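You operate a simulated robot arm through the tools that you are given. There is no shell and no other tool. Be economical: measure what you need, move in short steps, check, and stop when the job is done.

The job below is to be done with a simulated robot arm. You get a single attempt, and the scene is never put back.

Task
Put things in order on the garden table. At the end: the yellow torch stands where the brown brush stood; the blue tube stands on top of the grey steel saucer; the beige feed block is on the pink carton (marked "LAMP"); the brown brush stands where the blue tube stood; whatever was shut is shut again. Leave all else as you found it, and nothing knocked over.

It is judged by the outcome, as a careful person would: the job done as asked, and still so three seconds after it is handed in. It fails if anything else is knocked over, pushed out of place, dropped, spilled or broken.

Robot
A 6-joint arm with a two-finger parallel gripper, fixed in place. Base frame: the origin is at the foot of the arm, x ahead of it, y to its left, z up; the work surface is at about z = 0. Units: m, degrees, N and s.
With the tool pointing down near the work surface it reaches from about 0.18 to 0.46 m from the base axis. Its first joint turns from -70.0 to 70.0 degrees. Payload 1.9 kg.
Tool frame: the origin (TCP) lies between the finger pads and is the grasp point; the fingertips stand 0.023 m ahead of it; z points along the fingers, y is the line along which they close. Largest opening 0.094 m; finger width 0.038, thickness 0.01; the body of the gripper, 0.054 by 0.096 m, starts 0.039 m behind the TCP.
Orientation is that of the tool frame in the base frame, as [roll, pitch, yaw] about the fixed x, y, z axes, in that order (R = Rz(yaw) Ry(pitch) Rx(roll)). With the fingers straight down and closing along the base's y, the tool's x points along the base's -x, its y along +y and its z along -z.

Tools
- The arm moves only by the tool move_arm. Its argument "increments" is a list that holds one entry, the list of rows, each a list of 7 numbers: the shift along the tool's x, y, z in m, then the turn, a rotation vector about the tool's x, y, z in rad, then the opening, from 0 (shut) to 1 (fully open). In form: [[[dx, dy, dz, wx, wy, wz, claw], ...]]. A call has 1 to 12 rows; each row shifts and turns the commanded pose from where the row before left it, along the tool's axes as they then stand. Each row takes 0.2 s and may step no farther than 0.05 m and 8.6 degrees from the row before; otherwise, or with a gripper value out of range, the whole call is refused. Where a pose cannot be reached the arm comes as near as it can. A force on the tool above 40 N (or 10 N above the force at the start of the call, whichever is more), or a blocked arm, ends the call early, and 0.2 s more pass. Each finger travels about 0.108 m/s and halts on what it meets, pressing with about 27 N; the grip force reading is that of the motor and also rises with nothing between the fingers. The clock runs only during rows and for 0.2 s after the last one: add rows that do not move to give the fingers time. The reply holds the time, the measured pose of the TCP, the force on the tool along the base axes, the opening and the grip force, in the units named above and with some noise, and new pictures: "views" is both (left out), scene, wrist or none.
- Cameras (640 x 400 px; columns grow to the right, rows downward): "scene" is fixed at [0.0647, 0.3222, 0.4151]; the picture's right is [-0.67, -0.74, 0.00], its down [-0.49, 0.43, -0.76] and it looks along [0.57, -0.51, -0.65] (base axes); focal length 214 px, centre (320, 200). "wrist" rides on the gripper at [0.087, 0.016, -0.075] in the tool frame; the picture's right is [-0.18, 0.98, 0.00], its down [-0.58, -0.11, -0.81] and it looks along [-0.79, -0.15, 0.59] (tool axes); focal length 243 px, centre (320, 200). There is no depth. A picture from a camera that has moved, and an enlarged one, comes with that camera's place and axes in the base frame and with its lens.
- inspect(camera, box): a new picture of the part [left, top, right, bottom] of that camera's present view, enlarged. The clock stands still meanwhile.
- close_job(): hands the job in; it is judged then, once.

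Work in short steps. Places have to be worked out from the pictures, the camera data and where the tool is seen: move nearer, look again, correct. Check each grasp and each placing, and mend what went wrong. You have 120 turns and 170 pictures in all, those below and enlarged ones among them. Open the gripper and draw the arm clear of the work before you hand the job in, unless the task says otherwise; then end with one line.

The tools are called after "Call:" as a command line: name --argument value ..., lists and objects as JSON in quotes. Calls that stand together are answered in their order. move_arm: Moves the arm, as the interface text tells. Its arguments: {"type":"object","properties":{"increments":{"type":"array","items":{"type":"array","items":{"type":"array","items":{"type":"number"}}}},"views":{"type":"string","enum":["both","scene","wrist","none"]}},"required":["increments"]} The other tools are called the same way: inspect (camera, box) takes an enlarged picture of a part of a camera's view; close_job () hands the job in.

At the start:

```text
t: 0.0
ee_pos: [0.326, -0.0213, 0.348]
tcp_rot: [179.9, 0.1, -179.9]
force: [0.8, -0.8, 1.3]
finger_gap: 0.0939
finger_force: 0.0
```

scene: 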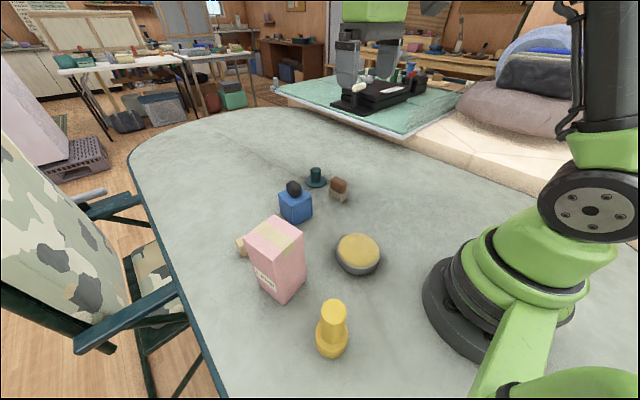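
wrist: 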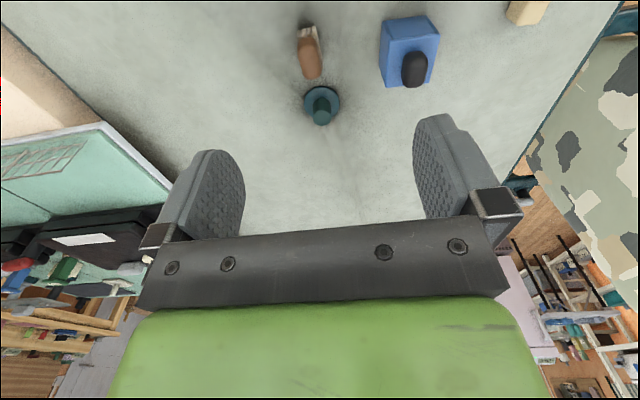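

I start by enlarging the table area to identify the objects.

Call:
inspect --camera "scene" --box '[220, 150, 400, 262]'

Call:
inspect --camera "scene" --box '[220, 210, 460, 360]'

Call:
inspect --camera "wrist" --box '[260, 0, 580, 200]'

```text
3.56 times, centred on (310, 206) of scene
camera zoom: at [0.0647, 0.3222, 0.4151], right [-0.67, -0.74, 0.0], down [-0.49, 0.43, -0.76], along [0.57, -0.51, -0.65], focal length 763 px, centre (356, 179)
```

zoom: 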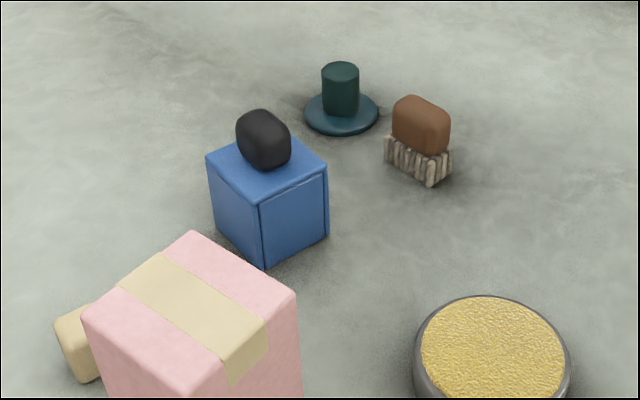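

```text
2.67 times, centred on (340, 285) of scene
camera zoom: at [0.0647, 0.3222, 0.4151], right [-0.67, -0.74, 0.0], down [-0.49, 0.43, -0.76], along [0.57, -0.51, -0.65], focal length 572 px, centre (267, -27)
```

zoom: 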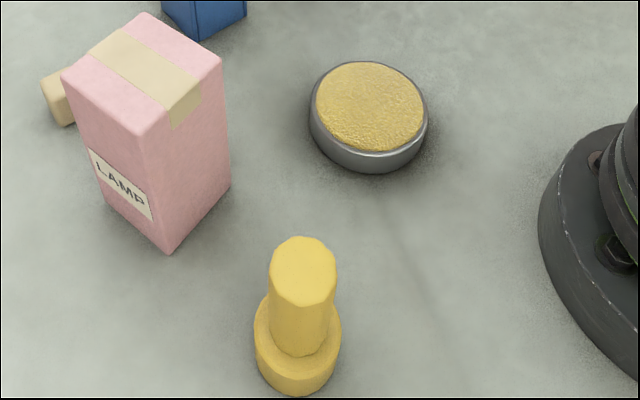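

```text
2.00 times, centred on (420, 100) of wrist
camera zoom: at [0.2384, -0.0059, 0.423], right [0.18, 0.98, 0.0], down [0.58, -0.11, 0.81], along [0.79, -0.15, -0.59], focal length 485 px, centre (120, 400)
```

zoom: 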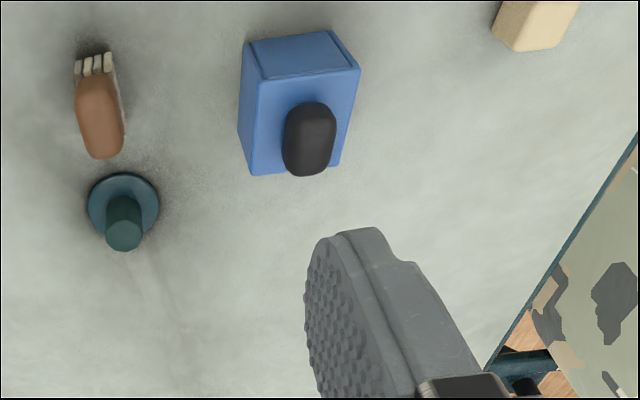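

Next I zoom in on the grey dish, the far teal item and the block behind the carton.

Call:
inspect --camera "scene" --box '[326, 222, 390, 282]'

Call:
inspect --camera "scene" --box '[272, 160, 352, 230]'

Call:
inspect --camera "wrist" --box '[280, 0, 460, 130]'

```text
6.67 times, centred on (358, 252) of scene
camera zoom: at [0.0647, 0.3222, 0.4151], right [-0.67, -0.74, 0.0], down [-0.49, 0.43, -0.76], along [0.57, -0.51, -0.65], focal length 1430 px, centre (67, -147)
```

zoom: 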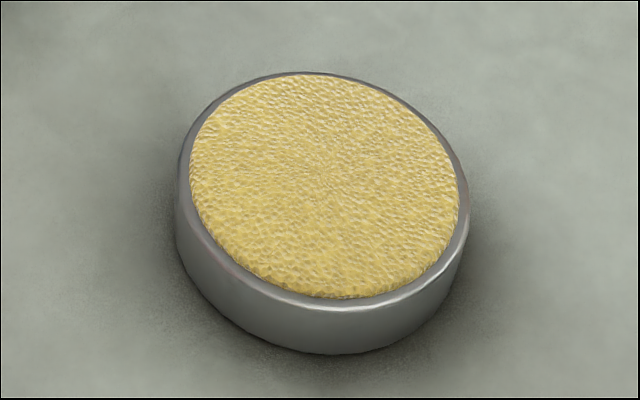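

```text
5.71 times, centred on (312, 195) of scene
camera zoom: at [0.0647, 0.3222, 0.4151], right [-0.67, -0.74, 0.0], down [-0.49, 0.43, -0.76], along [0.57, -0.51, -0.65], focal length 1226 px, centre (366, 229)
```

zoom: 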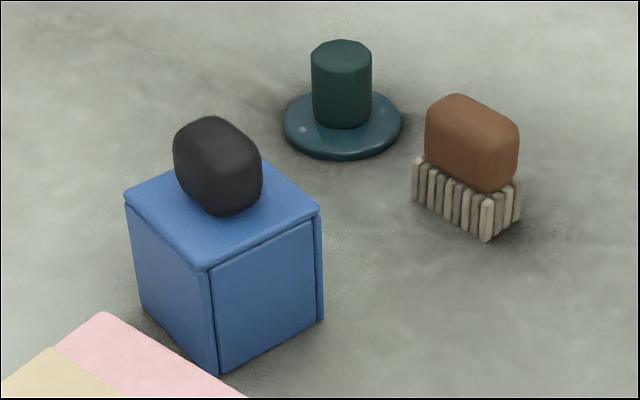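

```text
3.08 times, centred on (370, 65) of wrist
camera zoom: at [0.2384, -0.0059, 0.423], right [0.18, 0.98, 0.0], down [0.58, -0.11, 0.81], along [0.79, -0.15, -0.59], focal length 746 px, centre (166, 615)
```

zoom: 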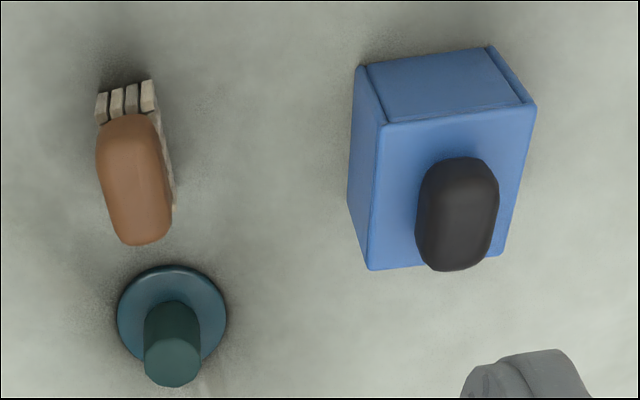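

The dish reads as a steel saucer with a yellow filling. The blue box has a lid seam and a black knob or object on top. I'll go closer to the box, at about (0.425, 0.09), to understand it.

Call:
move_arm --increments '[[[-0.005, 0.028, 0.037, 0, 0, 0, 1], [-0.005, 0.028, 0.037, 0, 0, 0, 1], [-0.005, 0.028, 0.037, 0, 0, 0, 1], [-0.005, 0.028, 0.037, 0, 0, 0, 1]]]' --views "wrist"

```text
t: 1.0
ee_pos: [0.3462, 0.0913, 0.2004]
tcp_rot: [179.9, 0.1, 180.0]
force: [0.6, 0.4, -0.2]
finger_gap: 0.0943
finger_force: 0.1
camera wrist: at [0.2588, 0.1072, 0.275], right [0.18, 0.98, 0.0], down [0.58, -0.11, 0.81], along [0.79, -0.15, -0.59], focal length 243 px, centre (320, 200)
```

wrist: 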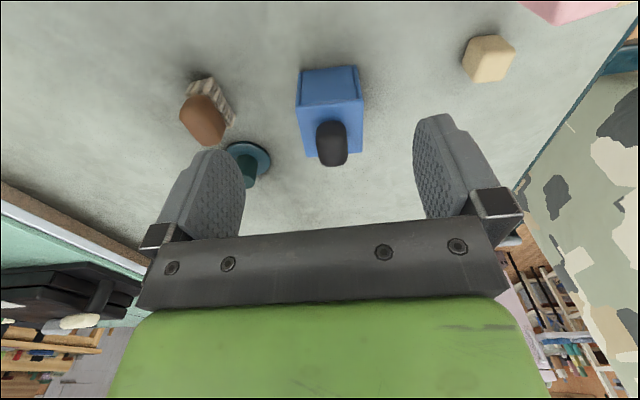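

Call:
inspect --camera "wrist" --box '[280, 50, 390, 180]'

Call:
inspect --camera "wrist" --box '[160, 50, 290, 200]'

Call:
inspect --camera "wrist" --box '[440, 0, 640, 110]'

```text
3.08 times, centred on (335, 115) of wrist
camera zoom: at [0.2588, 0.1072, 0.275], right [0.18, 0.98, 0.0], down [0.58, -0.11, 0.81], along [0.79, -0.15, -0.59], focal length 746 px, centre (274, 462)
```

zoom: 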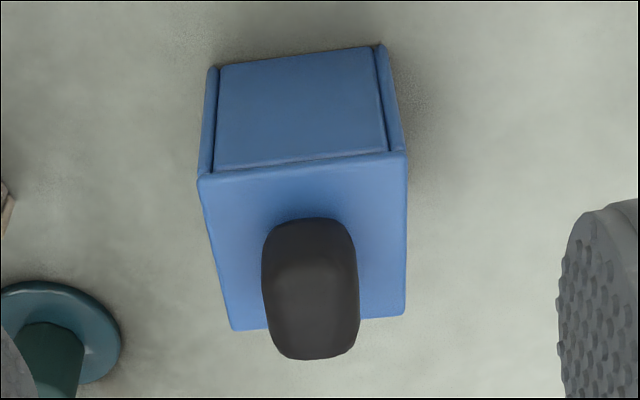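

```text
2.67 times, centred on (225, 125) of wrist
camera zoom: at [0.2588, 0.1072, 0.275], right [0.18, 0.98, 0.0], down [0.58, -0.11, 0.81], along [0.79, -0.15, -0.59], focal length 647 px, centre (573, 400)
```

zoom: 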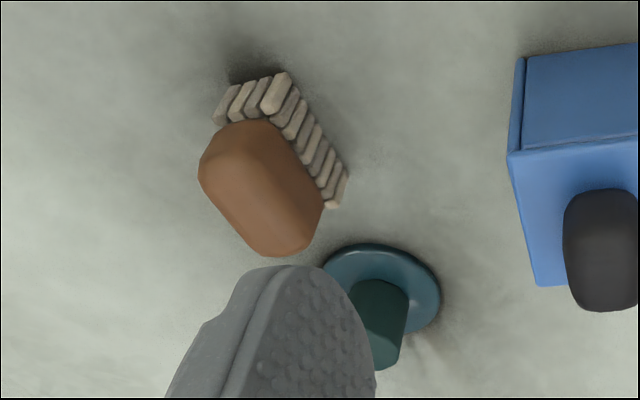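

```text
3.20 times, centred on (540, 55) of wrist
camera zoom: at [0.2588, 0.1072, 0.275], right [0.18, 0.98, 0.0], down [0.58, -0.11, 0.81], along [0.79, -0.15, -0.59], focal length 776 px, centre (-384, 664)
```

zoom: 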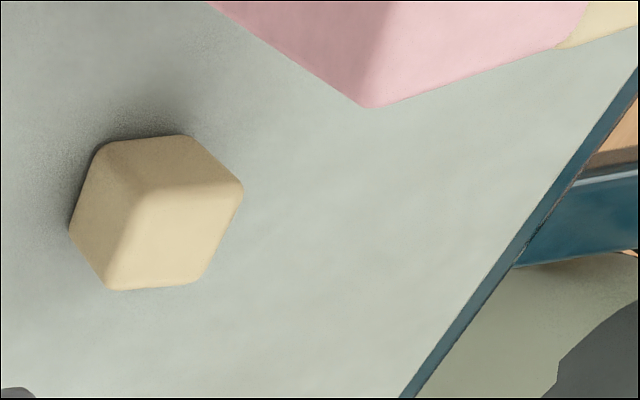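

The black knob is centred on the box lid at about (0.421, 0.089), with the lid top at z≈0.065. The box may be the shut thing in the task, so I'll line up over the knob and lower around it.

Call:
move_arm --increments '[[[-0.037, -0.001, 0.01, 0, 0, 0, 1], [-0.037, -0.001, 0.02, 0, 0, 0, 1], [0, 0, 0.03, 0, 0, 0, 1], [0, 0, 0.03, 0, 0, 0, 1], [0, 0, 0.0, 0, 0, 0, 1]]]'

```text
t: 2.2
ee_pos: [0.4199, 0.0883, 0.1116]
tcp_rot: [179.9, 0.1, -180.0]
force: [0.7, 0.5, 0.1]
finger_gap: 0.0942
finger_force: 0.0
camera wrist: at [0.3334, 0.1042, 0.1854], right [0.18, 0.98, 0.0], down [0.58, -0.11, 0.81], along [0.79, -0.15, -0.59], focal length 243 px, centre (320, 200)
```

scene: 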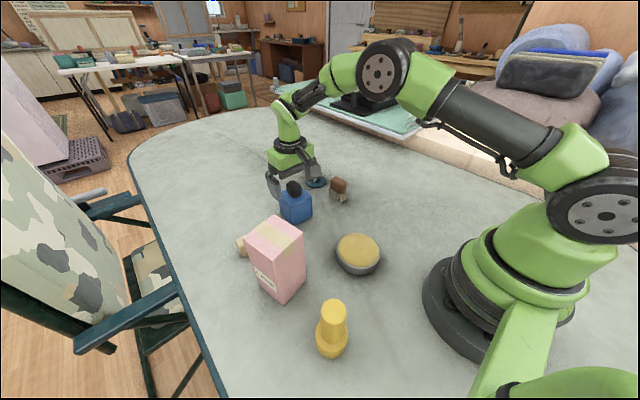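
wrist: 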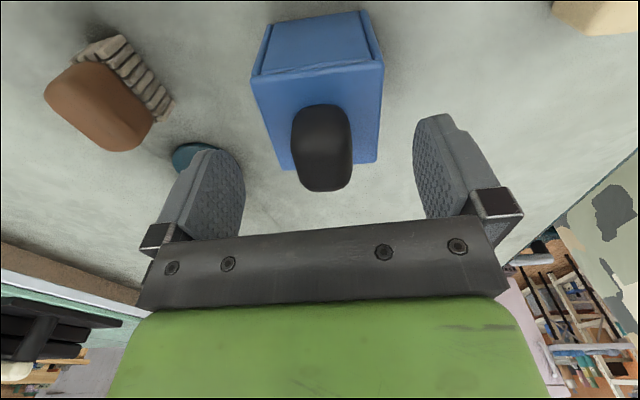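

The knob sits centred between the fingers at y≈0.088. I lower to z≈0.093 so the tips stay above the lid, then close.

Call:
move_arm --increments '[[[0, 0, 0.018, 0, 0, 0, 1], [0, 0, 0, 0, 0, 0, 0.6], [0, 0, 0, 0, 0, 0, 0.2], [0, 0, 0, 0, 0, 0, 0], [0, 0, 0, 0, 0, 0, 0]]]' --views "wrist"

```text
t: 3.4
ee_pos: [0.4204, 0.088, 0.0934]
tcp_rot: [180.0, 0.1, -180.0]
force: [0.8, 0.8, 0.7]
finger_gap: 0.0643
finger_force: 26.5
camera wrist: at [0.3333, 0.1043, 0.1681], right [0.18, 0.98, 0.0], down [0.58, -0.11, 0.81], along [0.79, -0.15, -0.59], focal length 243 px, centre (320, 200)
```

wrist: 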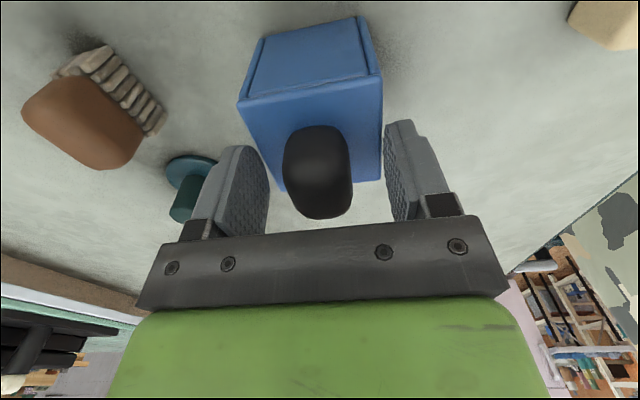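

The gap halted at 0.064 with force, so the fingertips are squeezing the lid or box sides and the lid is higher than I judged. I open, rise about 18 mm and close on the knob itself.

Call:
move_arm --increments '[[[0, 0, 0, 0, 0, 0, 1], [0, 0, 0, 0, 0, 0, 1], [0, 0, -0.018, 0, 0, 0, 1], [0, 0, 0, 0, 0, 0, 0.6], [0, 0, 0, 0, 0, 0, 0.2], [0, 0, 0, 0, 0, 0, 0], [0, 0, 0, 0, 0, 0, 0]]]' --views "both"

```text
t: 5.0
ee_pos: [0.4205, 0.0892, 0.1101]
tcp_rot: [179.9, 0.1, -180.0]
force: [1.2, -0.4, 1.3]
finger_gap: 0.0298
finger_force: 27.3
camera wrist: at [0.3333, 0.1044, 0.1864], right [0.18, 0.98, 0.0], down [0.58, -0.11, 0.81], along [0.79, -0.15, -0.59], focal length 243 px, centre (320, 200)
```

scene: 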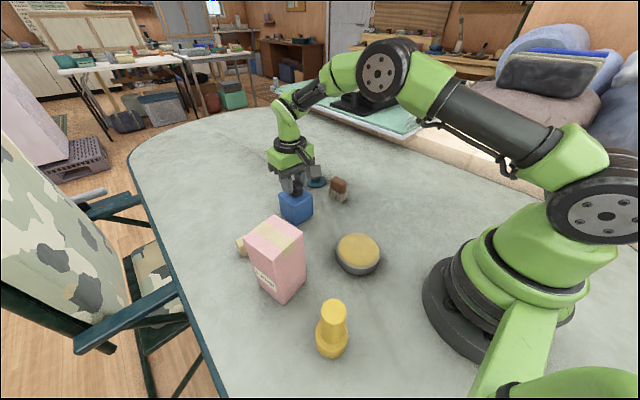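
wrist: 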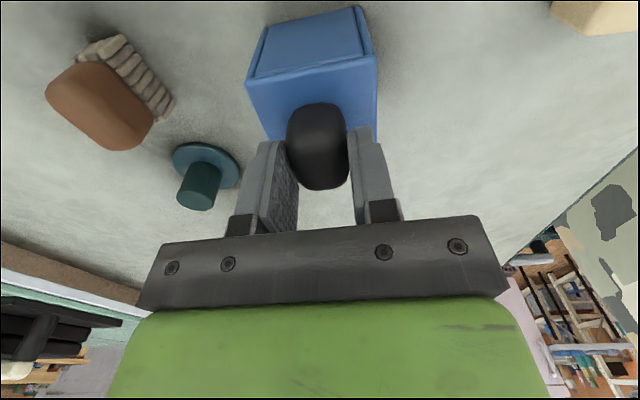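

The fingers now hold the knob with a gap of 0.030. I lift 3 cm and see what comes along.

Call:
move_arm --increments '[[[0, 0, -0.01, 0, 0, 0, 0], [0, 0, -0.015, 0, 0, 0, 0], [0, 0, -0.015, 0, 0, 0, 0]]]' --views "wrist"

Call:
inspect --camera "scene" --box '[250, 130, 360, 230]'

```text
t: 5.8
ee_pos: [0.4197, 0.089, 0.1509]
tcp_rot: [179.8, 0.1, -180.0]
force: [-0.1, -0.9, 0.4]
finger_gap: 0.0
finger_force: 27.3
camera wrist: at [0.3331, 0.1044, 0.2258], right [0.18, 0.98, 0.0], down [0.58, -0.11, 0.81], along [0.79, -0.15, -0.59], focal length 243 px, centre (320, 200)
```

wrist: 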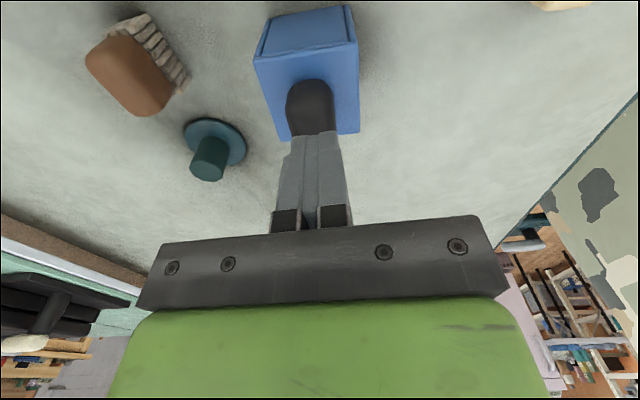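

```text
4.00 times, centred on (305, 180) of scene
camera zoom: at [0.0647, 0.3222, 0.4151], right [-0.67, -0.74, 0.0], down [-0.49, 0.43, -0.76], along [0.57, -0.51, -0.65], focal length 858 px, centre (380, 280)
```

zoom: 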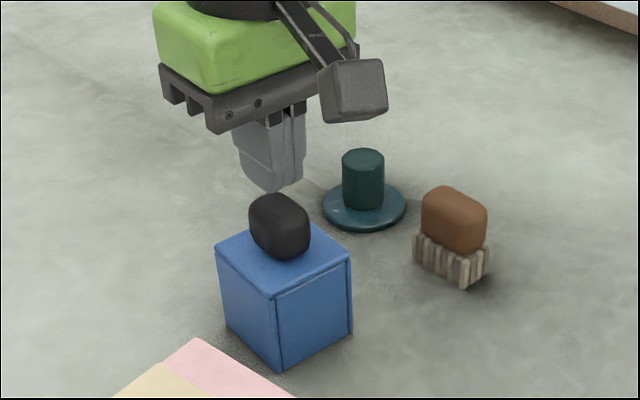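

The fingers slipped off the rounded top and the knob has not moved. I grip once more, lower (TCP z≈0.1, tips just above the lid), and lift slowly.

Call:
move_arm --increments '[[[0, 0, 0, 0, 0, 0, 1], [0, 0, 0, 0, 0, 0, 1], [0, 0, 0.03, 0, 0, 0, 1], [0, 0, 0.0215, 0, 0, 0, 1], [0, 0, 0, 0, 0, 0, 0.5], [0, 0, 0, 0, 0, 0, 0.1], [0, 0, 0, 0, 0, 0, 0], [0, 0, 0, 0, 0, 0, 0]]]' --views "wrist"

```text
t: 7.6
ee_pos: [0.4203, 0.0892, 0.0995]
tcp_rot: [179.9, 0.1, 180.0]
force: [0.3, 0.8, -1.7]
finger_gap: 0.0297
finger_force: 27.3
camera wrist: at [0.3331, 0.1051, 0.1741], right [0.18, 0.98, 0.0], down [0.58, -0.11, 0.81], along [0.79, -0.15, -0.59], focal length 243 px, centre (320, 200)
```

wrist: 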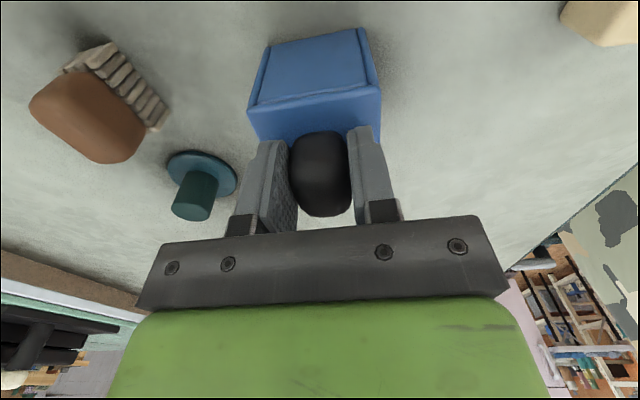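

Call:
move_arm --increments '[[[0, 0, -0.004, 0, 0, 0, 0], [0, 0, -0.004, 0, 0, 0, 0], [0, 0, -0.006, 0, 0, 0, 0]]]' --views "wrist"

Call:
inspect --camera "scene" --box '[250, 130, 360, 230]'

```text
t: 8.4
ee_pos: [0.4206, 0.089, 0.1122]
tcp_rot: [179.8, 0.1, -180.0]
force: [-0.3, -0.1, -1.8]
finger_gap: 0.0296
finger_force: 27.8
camera wrist: at [0.333, 0.1047, 0.1879], right [0.18, 0.98, 0.0], down [0.58, -0.11, 0.81], along [0.79, -0.15, -0.59], focal length 243 px, centre (320, 200)
```

wrist: 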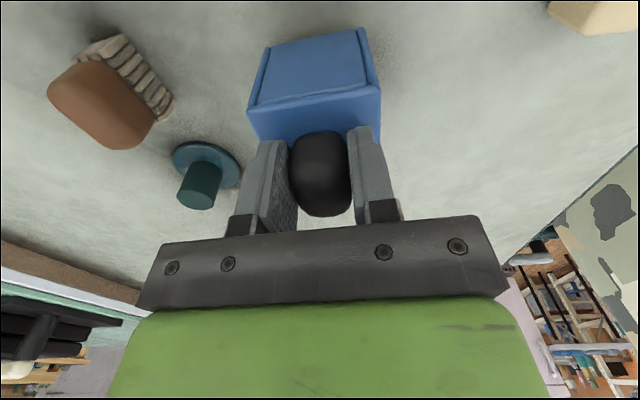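

```text
4.00 times, centred on (305, 180) of scene
camera zoom: at [0.0647, 0.3222, 0.4151], right [-0.67, -0.74, 0.0], down [-0.49, 0.43, -0.76], along [0.57, -0.51, -0.65], focal length 858 px, centre (380, 280)
```

zoom: 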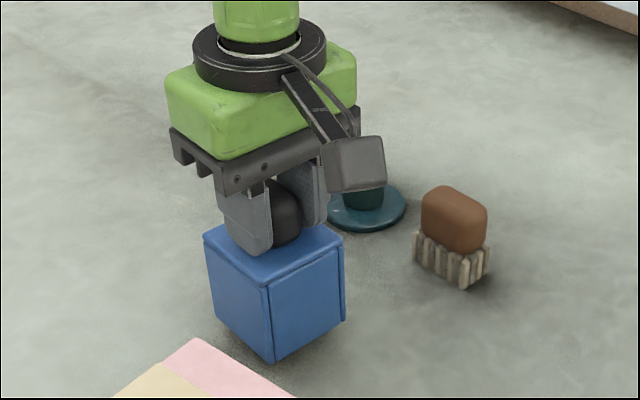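

The whole blue box comes up with the knob, so it may be a cover over something. I lift a bit more, slowly, to see underneath.

Call:
move_arm --increments '[[[0, 0, -0.01, 0, 0, 0, 0], [0, 0, -0.015, 0, 0, 0, 0], [0, 0, -0.02, 0, 0, 0, 0], [0, 0, -0.02, 0, 0, 0, 0], [0, 0, -0.01, 0, 0, 0, 0]]]' --views "wrist"

Call:
inspect --camera "scene" --box '[250, 130, 360, 230]'

```text
t: 9.6
ee_pos: [0.4194, 0.088, 0.1882]
tcp_rot: [179.7, 0.1, -180.0]
force: [-0.2, 0.5, 0.0]
finger_gap: 0.0298
finger_force: 26.8
camera wrist: at [0.3328, 0.1049, 0.263], right [0.18, 0.98, 0.0], down [0.58, -0.11, 0.81], along [0.79, -0.15, -0.59], focal length 243 px, centre (320, 200)
```

wrist: 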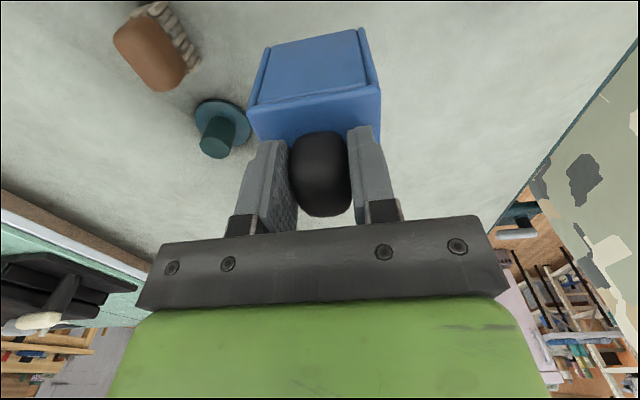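

```text
4.00 times, centred on (305, 180) of scene
camera zoom: at [0.0647, 0.3222, 0.4151], right [-0.67, -0.74, 0.0], down [-0.49, 0.43, -0.76], along [0.57, -0.51, -0.65], focal length 858 px, centre (380, 280)
```

zoom: 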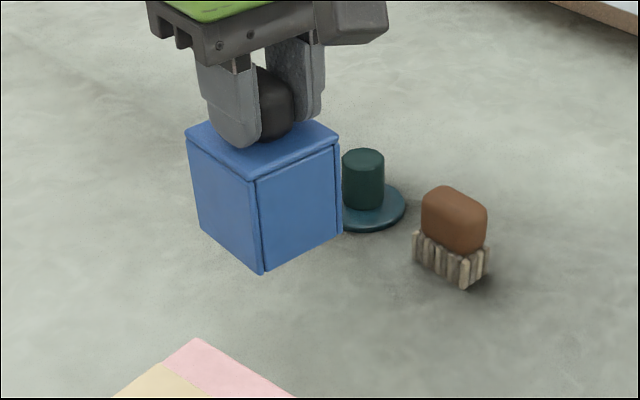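

Nothing is under the box, so it's a plain bystander. I set it back exactly where it was (TCP back to z≈0.0995) before releasing.

Call:
move_arm --increments '[[[0, 0, 0.03, 0, 0, 0, 0], [0, 0, 0.03, 0, 0, 0, 0], [0, 0, 0.015, 0, 0, 0, 0], [0, 0, 0.008, 0, 0, 0, 0], [0, 0, 0.003, 0, 0, 0, 0], [0, 0, 0.002, 0, 0, 0, 0], [0, 0, 0, 0, 0, 0, 0]]]' --views "none"

Call:
inspect --camera "scene" --box '[250, 130, 360, 230]'

```text
t: 11.2
ee_pos: [0.4196, 0.0883, 0.0988]
tcp_rot: [179.9, 0.1, -180.0]
force: [0.5, -0.2, -1.0]
finger_gap: 0.0294
finger_force: 27.1
```

```text
4.00 times, centred on (305, 180) of scene
camera zoom: at [0.0647, 0.3222, 0.4151], right [-0.67, -0.74, 0.0], down [-0.49, 0.43, -0.76], along [0.57, -0.51, -0.65], focal length 858 px, centre (380, 280)
```

zoom: 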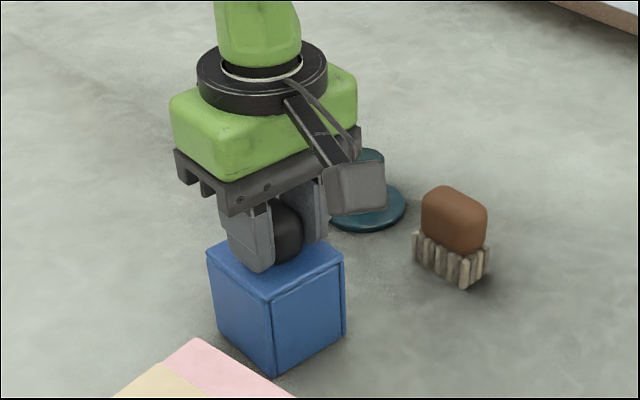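

The box is back at its table height, so I release, rise clear, and compare with the original view using the same crop.

Call:
move_arm --increments '[[[0, 0, 0, 0, 0, 0, 0.4], [0, 0, 0, 0, 0, 0, 1], [0, 0, 0, 0, 0, 0, 1], [0, 0, -0.04, 0, 0, 0, 1], [0, 0, -0.05, 0, 0, 0, 1], [0.02, 0, -0.045, 0, 0, 0, 1], [0.02, 0, -0.045, 0, 0, 0, 1], [0.02, 0, -0.03, 0, 0, 0, 1]]]' --views "wrist"

Call:
inspect --camera "scene" --box '[272, 160, 352, 230]'

```text
t: 13.0
ee_pos: [0.3579, 0.0891, 0.3085]
tcp_rot: [179.9, 0.1, -179.9]
force: [0.9, 0.7, 0.4]
finger_gap: 0.0939
finger_force: 0.1
camera wrist: at [0.2709, 0.1049, 0.3846], right [0.18, 0.98, 0.0], down [0.58, -0.11, 0.81], along [0.79, -0.15, -0.59], focal length 243 px, centre (320, 200)
```

wrist: 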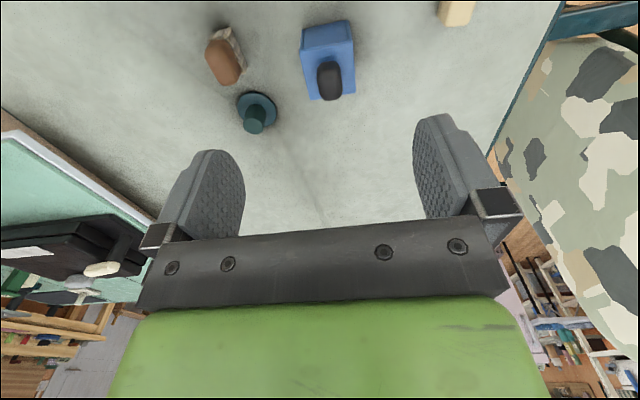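

```text
5.71 times, centred on (312, 195) of scene
camera zoom: at [0.0647, 0.3222, 0.4151], right [-0.67, -0.74, 0.0], down [-0.49, 0.43, -0.76], along [0.57, -0.51, -0.65], focal length 1226 px, centre (366, 229)
```

zoom: 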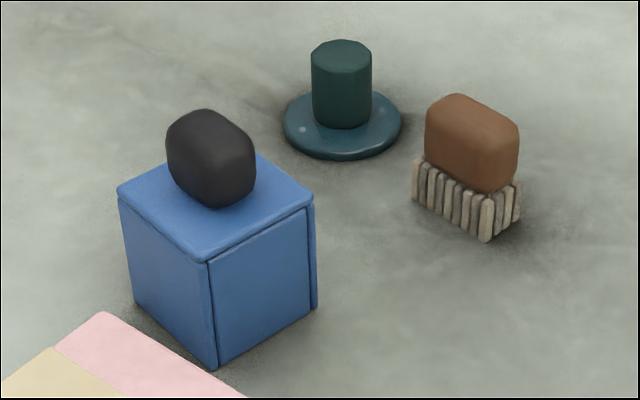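

The box moved by only a few mm; I'll check that again at the end. Now I look for other candidates (a blue tube, a grey saucer) in the table area hidden behind the arm, by swinging to the right at height.

Call:
move_arm --increments '[[[0.029, -0.0338, -0.005, 0, 0, 0.12, 1], [0.0247, -0.037, -0.005, 0, 0, 0.12, 1], [0.0201, -0.0397, -0.005, 0, 0, 0.12, 1], [0.0152, -0.0418, -0.005, 0, 0, 0.12, 1], [0.0101, -0.0434, -0.005, 0, 0, 0.12, 1], [0.0048, -0.0443, -0.005, 0, 0, 0.12, 1], [-0.0005, -0.0445, -0.005, 0, 0, 0.12, 1], [-0.0058, -0.0442, -0.005, 0, 0, 0.12, 1]]]'

```text
t: 14.8
ee_pos: [0.1273, -0.1824, 0.3497]
tcp_rot: [179.8, 0.0, 125.0]
force: [-0.1, -0.5, 0.7]
finger_gap: 0.0942
finger_force: 0.1
camera wrist: at [0.0906, -0.1015, 0.4245], right [0.91, 0.41, 0.0], down [0.24, -0.54, 0.81], along [0.33, -0.73, -0.59], focal length 243 px, centre (320, 200)
```

scene: 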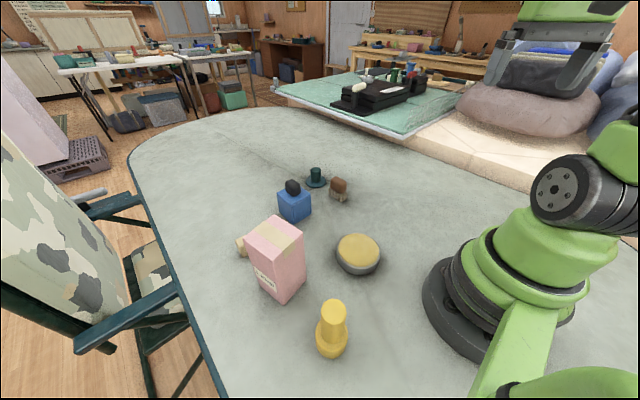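
wrist: 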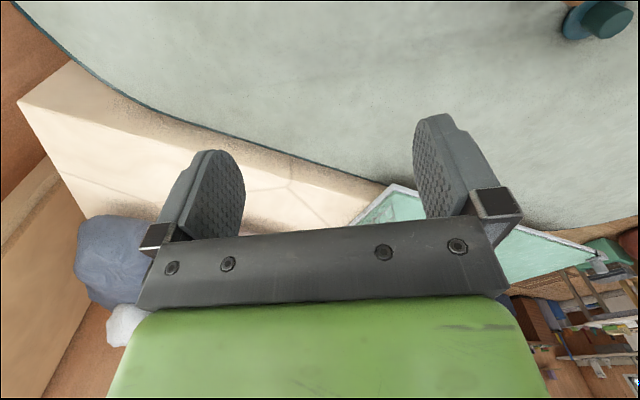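

Nothing else is on the table, so the teal-blue flanged piece is the tube and the steel dish is the saucer. I go above the tube at about (0.50, -0.053), tilting the tool outward because it is beyond the straight-down reach.

Call:
move_arm --increments '[[[-0.007, 0.0398, 0.0163, 0, 0, -0.107, 1], [-0.0112, 0.0388, 0.0163, 0, 0, -0.107, 1], [-0.0153, 0.0374, 0.0163, 0, 0, -0.107, 1], [-0.0192, 0.0355, 0.0163, 0, 0, -0.107, 1], [-0.0229, 0.0333, 0.0163, 0, 0, -0.107, 1], [-0.0263, 0.0307, 0.0163, 0, 0, -0.107, 1], [-0.0294, 0.0277, 0.0163, 0, 0, -0.107, 1], [-0.0322, 0.0244, 0.0163, 0, 0, -0.107, 1], [0, 0, 0, 0, -0.14, 0, 1], [0, 0, 0, 0, -0.14, 0, 1], [0, 0, 0, 0, 0, 0, 1]]]' --views "wrist"

```text
t: 17.2
ee_pos: [0.4208, -0.0439, 0.2205]
tcp_rot: [179.8, 16.2, 174.0]
force: [0.1, -0.7, -0.3]
finger_gap: 0.094
finger_force: 0.2
camera wrist: at [0.3186, -0.0179, 0.2675], right [0.28, 0.96, 0.05], down [0.32, -0.15, 0.94], along [0.91, -0.24, -0.35], focal length 243 px, centre (320, 200)
```

wrist: 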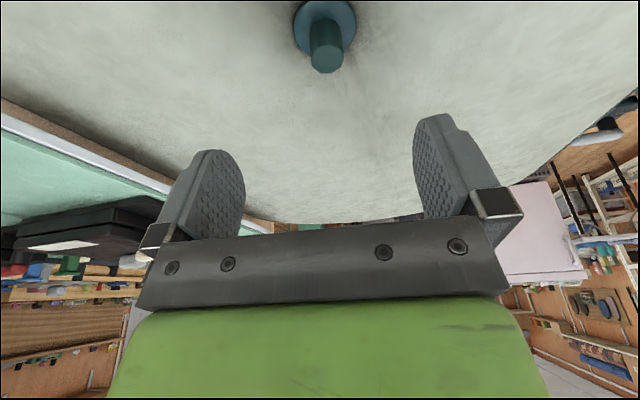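

Tool tilt is 16°. The tube axis reads about (0.493, -0.048), between my estimates. I approach to z≈0.12 above it and look again.

Call:
move_arm --increments '[[[-0.0147, 0.0005, 0.039, 0, 0, 0, 1], [-0.0147, 0.0005, 0.039, 0, 0, 0, 1], [-0.0147, 0.0005, 0.039, 0, 0, 0, 1], [0, 0, 0, 0, 0, 0, 1]]]'

Call:
inspect --camera "scene" --box '[272, 140, 362, 210]'

```text
t: 18.2
ee_pos: [0.4954, -0.0507, 0.1184]
tcp_rot: [179.8, 16.1, 174.0]
force: [0.0, -1.1, 0.9]
finger_gap: 0.0939
finger_force: 0.1
camera wrist: at [0.3932, -0.0239, 0.1665], right [0.28, 0.96, 0.05], down [0.32, -0.15, 0.94], along [0.91, -0.24, -0.35], focal length 243 px, centre (320, 200)
```

scene: 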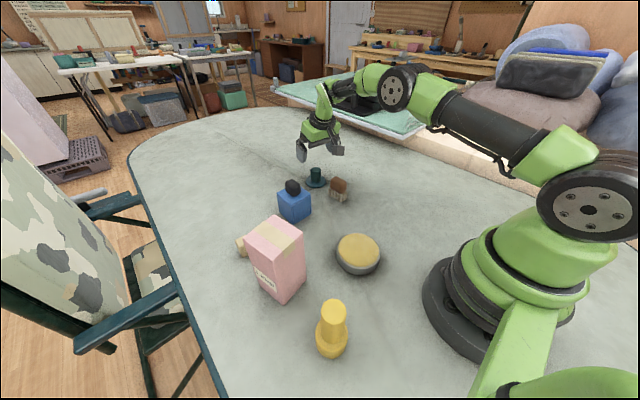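
wrist: 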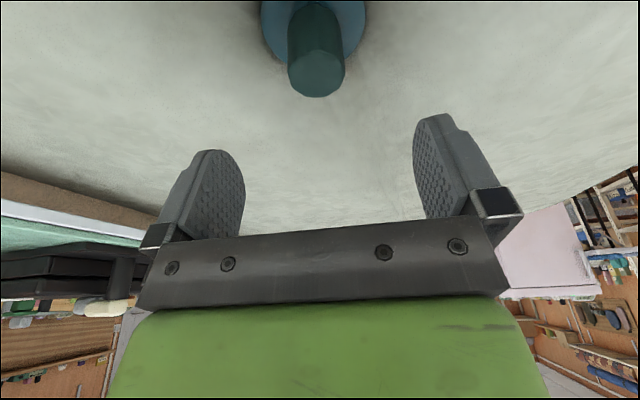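

```text
5.71 times, centred on (317, 175) of scene
camera zoom: at [0.0647, 0.3222, 0.4151], right [-0.67, -0.74, 0.0], down [-0.49, 0.43, -0.76], along [0.57, -0.51, -0.65], focal length 1226 px, centre (337, 343)
```

zoom: 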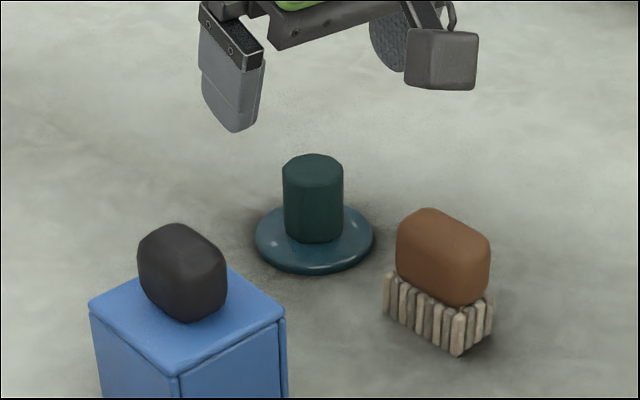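

The tube axis is at about (0.489, -0.047) with its top at z≈0.058. I descend straight to TCP z≈0.046 and close.

Call:
move_arm --increments '[[[0.0086, 0.001, 0.0225, 0, 0, 0, 1], [0.0086, 0.001, 0.0225, 0, 0, 0, 1], [0.0086, 0.001, 0.0225, 0, 0, 0, 1], [0, 0, 0, 0, 0, 0, 0.7], [0, 0, 0, 0, 0, 0, 0.4], [0, 0, 0, 0, 0, 0, 0.2], [0, 0, 0, 0, 0, 0, 0.1], [0, 0, 0, 0, 0, 0, 0]]]' --views "wrist"

Call:
inspect --camera "scene" --box '[272, 140, 362, 210]'

```text
t: 20.0
ee_pos: [0.4887, -0.046, 0.0475]
tcp_rot: [179.8, 16.1, 174.0]
force: [-0.1, -0.8, 0.7]
finger_gap: 0.0327
finger_force: 27.0
camera wrist: at [0.3875, -0.0202, 0.0956], right [0.28, 0.96, 0.05], down [0.32, -0.15, 0.94], along [0.91, -0.24, -0.35], focal length 243 px, centre (320, 200)
```

wrist: 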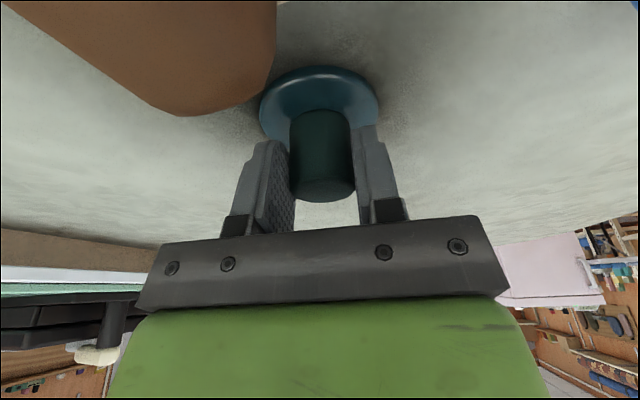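

```text
5.71 times, centred on (317, 175) of scene
camera zoom: at [0.0647, 0.3222, 0.4151], right [-0.67, -0.74, 0.0], down [-0.49, 0.43, -0.76], along [0.57, -0.51, -0.65], focal length 1226 px, centre (337, 343)
```

zoom: 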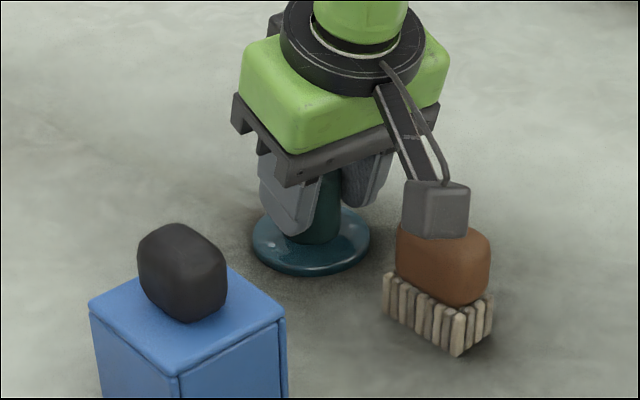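

Gripped, with a gap of 0.033. I lift 4 cm straight up and check whether the flange comes along.

Call:
move_arm --increments '[[[-0.0028, 0, -0.0096, 0, 0, 0, 0], [-0.0028, 0, -0.0096, 0, 0, 0, 0], [-0.0056, 0, -0.0192, 0, 0, 0, 0]]]' --views "wrist"

Call:
inspect --camera "scene" --box '[272, 140, 362, 210]'

```text
t: 20.8
ee_pos: [0.4903, -0.0474, 0.0868]
tcp_rot: [179.8, 16.1, 173.9]
force: [-0.1, 0.0, -1.3]
finger_gap: 0.0327
finger_force: 26.8
camera wrist: at [0.388, -0.0211, 0.135], right [0.28, 0.96, 0.05], down [0.32, -0.15, 0.94], along [0.91, -0.24, -0.35], focal length 243 px, centre (320, 200)
```

wrist: 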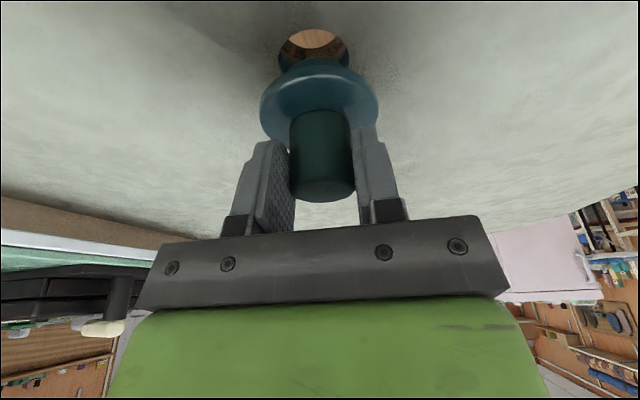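

```text
5.71 times, centred on (317, 175) of scene
camera zoom: at [0.0647, 0.3222, 0.4151], right [-0.67, -0.74, 0.0], down [-0.49, 0.43, -0.76], along [0.57, -0.51, -0.65], focal length 1226 px, centre (337, 343)
```

zoom: 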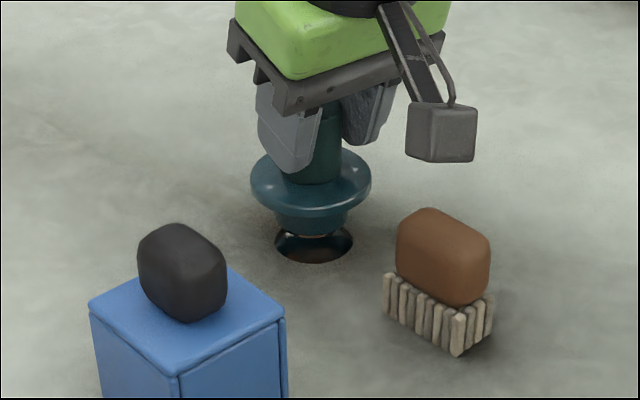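

The teal piece is actually a plug over a hole in the table, so that is the "shut" thing. I move it up and aside to look into the hole.

Call:
move_arm --increments '[[[-0.0084, 0, -0.0288, 0, 0, 0, 0], [-0.0084, 0, -0.0288, 0, 0, 0, 0], [0.0192, 0, -0.034, 0, 0, 0, 0], [0.0192, 0, -0.034, 0, 0, 0, 0], [0.0192, 0, -0.034, 0, 0, 0, 0]]]' --views "wrist"

Call:
inspect --camera "scene" --box '[295, 165, 345, 200]'

```text
t: 22.0
ee_pos: [0.4068, -0.039, 0.2297]
tcp_rot: [179.7, 16.2, 173.9]
force: [0.0, -0.6, -1.0]
finger_gap: 0.0327
finger_force: 26.9
camera wrist: at [0.3048, -0.0133, 0.2782], right [0.28, 0.96, 0.05], down [0.32, -0.15, 0.94], along [0.91, -0.24, -0.35], focal length 243 px, centre (320, 200)
```

wrist: 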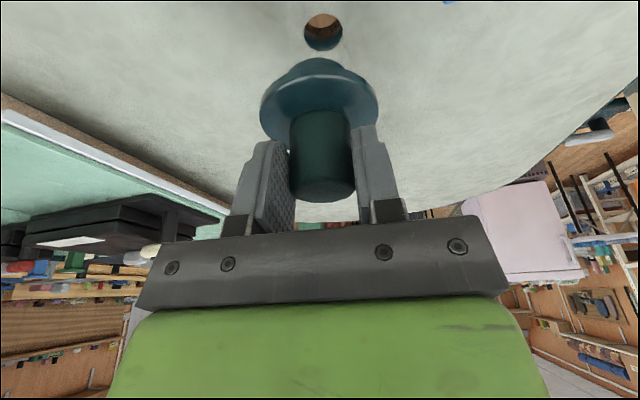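

```text
11.43 times, centred on (320, 182) of scene
camera zoom: at [0.0647, 0.3222, 0.4151], right [-0.67, -0.74, 0.0], down [-0.49, 0.43, -0.76], along [0.57, -0.51, -0.65], focal length 2451 px, centre (320, 400)
```

zoom: 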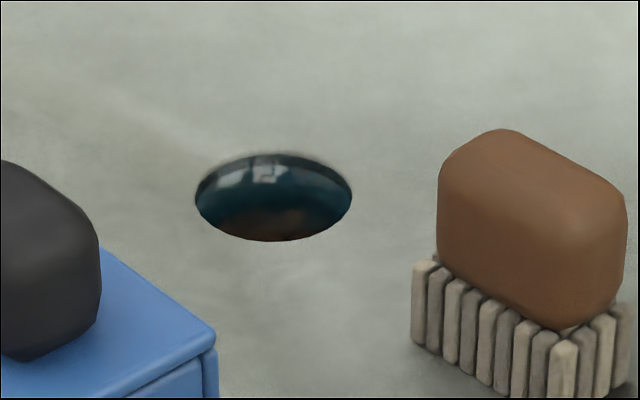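

The hole is just a parasol hole, so the plug is a bystander and "shut" refers to it (or the box). I put the plug back by exactly reversing my commanded path.

Call:
move_arm --increments '[[[-0.0192, 0, 0.034, 0, 0, 0, 0], [-0.0192, 0, 0.034, 0, 0, 0, 0], [-0.0192, 0, 0.034, 0, 0, 0, 0], [0.0084, 0, 0.0288, 0, 0, 0, 0], [0.0084, 0, 0.0288, 0, 0, 0, 0], [0, 0, 0, 0, 0, 0, 0], [0.0056, 0, 0.0192, 0, 0, 0, 0], [0.0028, 0, 0.0096, 0, 0, 0, 0], [0.0028, 0, 0.0096, 0, 0, 0, 0], [0, 0, 0, 0, 0, 0, 0]]]' --views "wrist"

Call:
inspect --camera "scene" --box '[272, 140, 362, 210]'

```text
t: 24.2
ee_pos: [0.49, -0.046, 0.048]
tcp_rot: [179.8, 16.3, 174.0]
force: [-0.6, 1.0, 3.7]
finger_gap: 0.0329
finger_force: 27.2
camera wrist: at [0.3883, -0.0205, 0.0952], right [0.28, 0.96, 0.05], down [0.32, -0.15, 0.94], along [0.91, -0.24, -0.35], focal length 243 px, centre (320, 200)
```

wrist: 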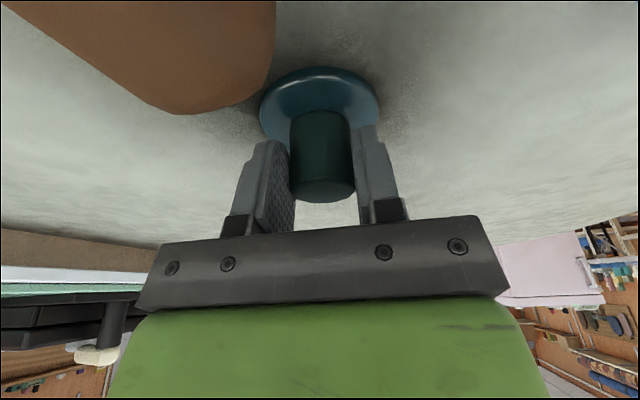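

```text
5.71 times, centred on (317, 175) of scene
camera zoom: at [0.0646, 0.3222, 0.4151], right [-0.67, -0.74, 0.0], down [-0.49, 0.43, -0.76], along [0.57, -0.51, -0.65], focal length 1226 px, centre (337, 343)
```

zoom: 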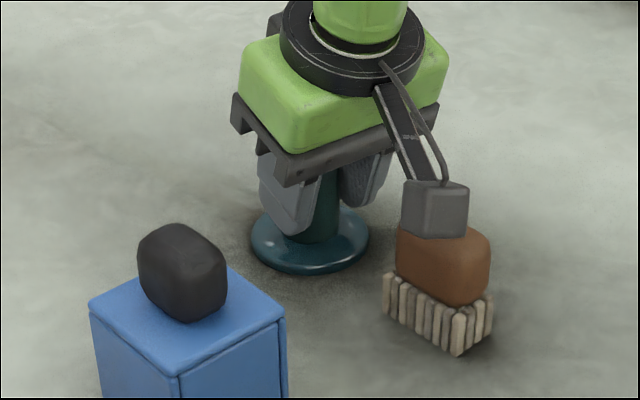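

Plug seated. I release, rise and un-tilt, then turn the tool to look at the box's hidden side.

Call:
move_arm --increments '[[[0, 0, 0, 0, 0, 0, 0.3], [0, 0, 0, 0, 0, 0, 0.7], [0, 0, 0, 0, 0, 0, 1], [0, 0, 0, 0, 0, 0, 1], [-0.0084, 0, -0.0288, 0, 0, 0, 1], [-0.0084, 0, -0.0288, 0, 0, 0, 1], [-0.0084, 0, -0.0288, 0, 0, 0, 1], [0.02, 0, -0.03, 0, 0.14, 0, 1], [0.02, 0.0, -0.02, 0, 0.14, 0, 1], [0.04, 0.01, -0.02, 0, 0, -0.14, 1], [0.02, 0.02, -0.01, 0, 0, -0.14, 1], [0, 0, 0, 0, 0, -0.14, 1]]]' --views "none"

Call:
move_arm --increments '[[[0, 0, 0, 0, 0, -0.14, 1], [0, 0, 0, 0, 0, -0.14, 1], [0, 0, 0, 0, 0, -0.14, 1], [0, 0, 0, 0, 0, -0.14, 1], [0, 0, 0, 0, 0, -0.14, 1], [0, 0, 0, 0, 0, -0.14, 1], [0, 0, 0, 0, 0, -0.14, 1], [0, 0, 0, 0, 0, -0.14, 1], [0, 0, 0, 0, 0, -0.14, 1]]]' --views "both"

```text
t: 26.8
ee_pos: [0.3805, -0.0081, 0.2089]
tcp_rot: [179.8, 0.3, -161.7]
force: [0.5, 0.0, 0.7]
finger_gap: 0.0941
finger_force: 0.1
```

```text
t: 28.8
ee_pos: [0.3817, -0.0092, 0.2078]
tcp_rot: [-180.0, 0.0, -89.5]
force: [-0.6, -0.5, 0.6]
finger_gap: 0.0939
finger_force: 0.1
camera wrist: at [0.3645, -0.096, 0.2823], right [-0.98, 0.18, 0.0], down [0.1, 0.58, 0.81], along [0.14, 0.8, -0.59], focal length 243 px, centre (320, 200)
```

scene: 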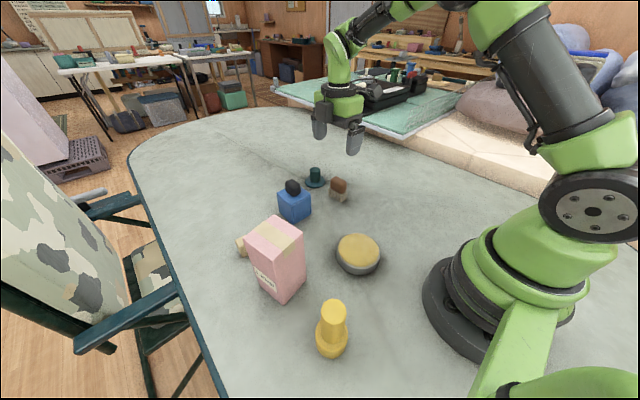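
wrist: 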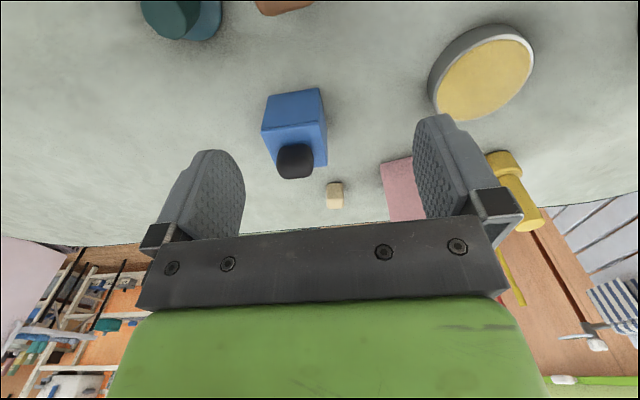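

Call:
inspect --camera "wrist" --box '[250, 80, 340, 190]'

Call:
inspect --camera "wrist" --box '[310, 150, 440, 230]'

```text
3.64 times, centred on (295, 135) of wrist
camera zoom: at [0.3645, -0.096, 0.2823], right [-0.98, 0.18, 0.0], down [0.1, 0.58, 0.81], along [0.14, 0.8, -0.59], focal length 882 px, centre (411, 436)
```

zoom: 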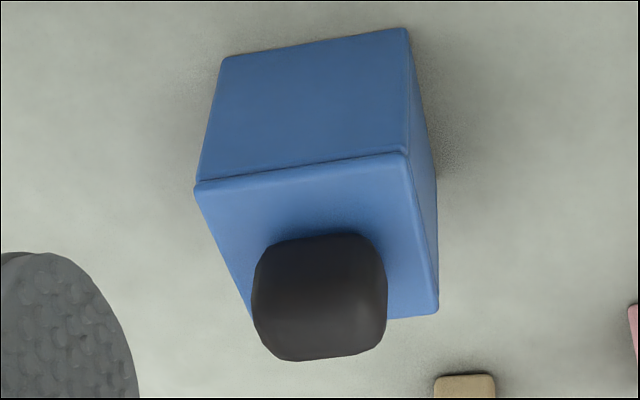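

```text
4.92 times, centred on (375, 190) of wrist
camera zoom: at [0.3645, -0.096, 0.2823], right [-0.98, 0.18, 0.0], down [0.1, 0.58, 0.81], along [0.14, 0.8, -0.59], focal length 1194 px, centre (49, 249)
```

zoom: 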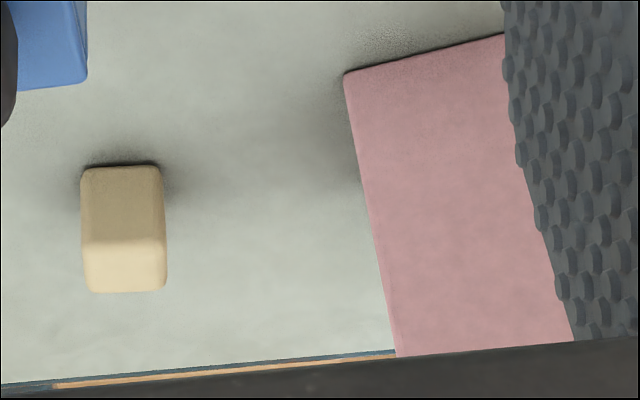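

No other openings on the box. Before deciding what the "blue tube" is, I turn the camera to look back toward the base, covering the blind spots beside it.

Call:
move_arm --increments '[[[0, 0, -0.03, 0, 0, -0.145, 1], [0, 0, -0.03, 0, 0, -0.145, 1], [0, 0, -0.03, 0, 0, -0.145, 1], [0, 0, -0.03, 0, 0, -0.145, 1], [0, 0, 0, 0, 0, -0.145, 1], [0, 0, 0, 0, 0, -0.145, 1], [0, 0, 0, 0, 0, -0.145, 1], [0, 0, 0, 0, 0, -0.145, 1], [0, 0, 0, 0, 0, -0.145, 1], [0, 0, 0, 0, 0, -0.145, 1]]]' --views "wrist"

```text
t: 31.0
ee_pos: [0.3036, 0.0966, 0.239]
tcp_rot: [179.8, -0.6, -7.0]
force: [0.3, -0.6, 0.4]
finger_gap: 0.0941
finger_force: 0.1
out of reach, approached as far as the arm can: row 6, 7, 8, 9, 10
camera wrist: at [0.3853, 0.0709, 0.3159], right [-0.3, -0.95, 0.0], down [-0.57, 0.18, 0.8], along [-0.76, 0.24, -0.6], focal length 243 px, centre (320, 200)
```

wrist: 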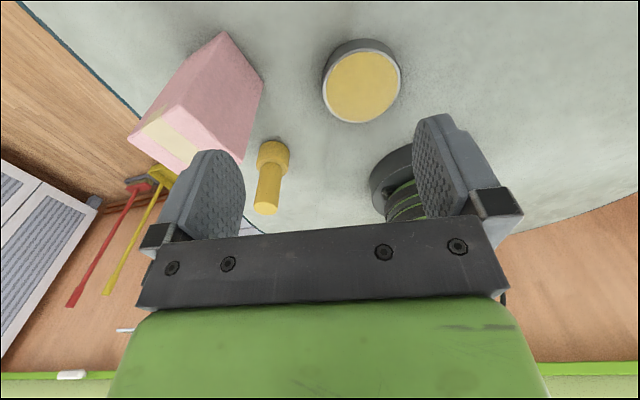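

The table is fully seen now: there are only the seven objects. I turn back and take a close look at the front panel of the box.

Call:
move_arm --increments '[[[0, 0, 0, 0, 0, 0.144, 1], [0, 0, 0, 0, 0, 0.144, 1], [0, 0, 0, 0, 0, 0.144, 1], [0, 0, 0, 0, 0, 0.144, 1], [0, 0, 0, 0, 0, 0.144, 1], [0, 0, 0, 0, 0, 0.144, 1], [0, 0, 0, 0, 0, 0.144, 1], [0, 0, 0, 0, 0, 0.144, 1], [0, 0, 0, 0, 0, 0.144, 1], [0, 0, 0, 0, 0, 0.144, 1], [0, 0, 0, 0, 0, 0.144, 1]]]' --views "none"

Call:
move_arm --increments '[[[0, 0, 0, 0, 0, 0.144, 1], [0, 0, 0, 0, 0, 0.144, 1], [0, 0, 0, 0, 0, 0.144, 1], [0, 0, 0, 0, 0, 0.144, 1], [0, 0, 0, 0, 0, 0.144, 1], [0, 0, 0, 0, 0, 0.144, 1], [0, 0, 0, 0, 0, 0.144, 1], [0, 0, 0, 0, 0, 0.144, 1], [0, 0, 0, 0, 0, 0.144, 1], [0, 0, 0, 0, 0, 0.144, 1]]]' --views "none"

```text
t: 33.4
ee_pos: [0.3027, 0.0972, 0.2401]
tcp_rot: [-179.9, 0.2, -97.6]
force: [-0.5, 0.4, 0.1]
finger_gap: 0.0939
finger_force: 0.2
```

```text
t: 35.6
ee_pos: [0.3032, 0.0975, 0.2399]
tcp_rot: [179.8, 0.1, -179.9]
force: [-0.8, 0.6, -0.2]
finger_gap: 0.0942
finger_force: 0.2
```

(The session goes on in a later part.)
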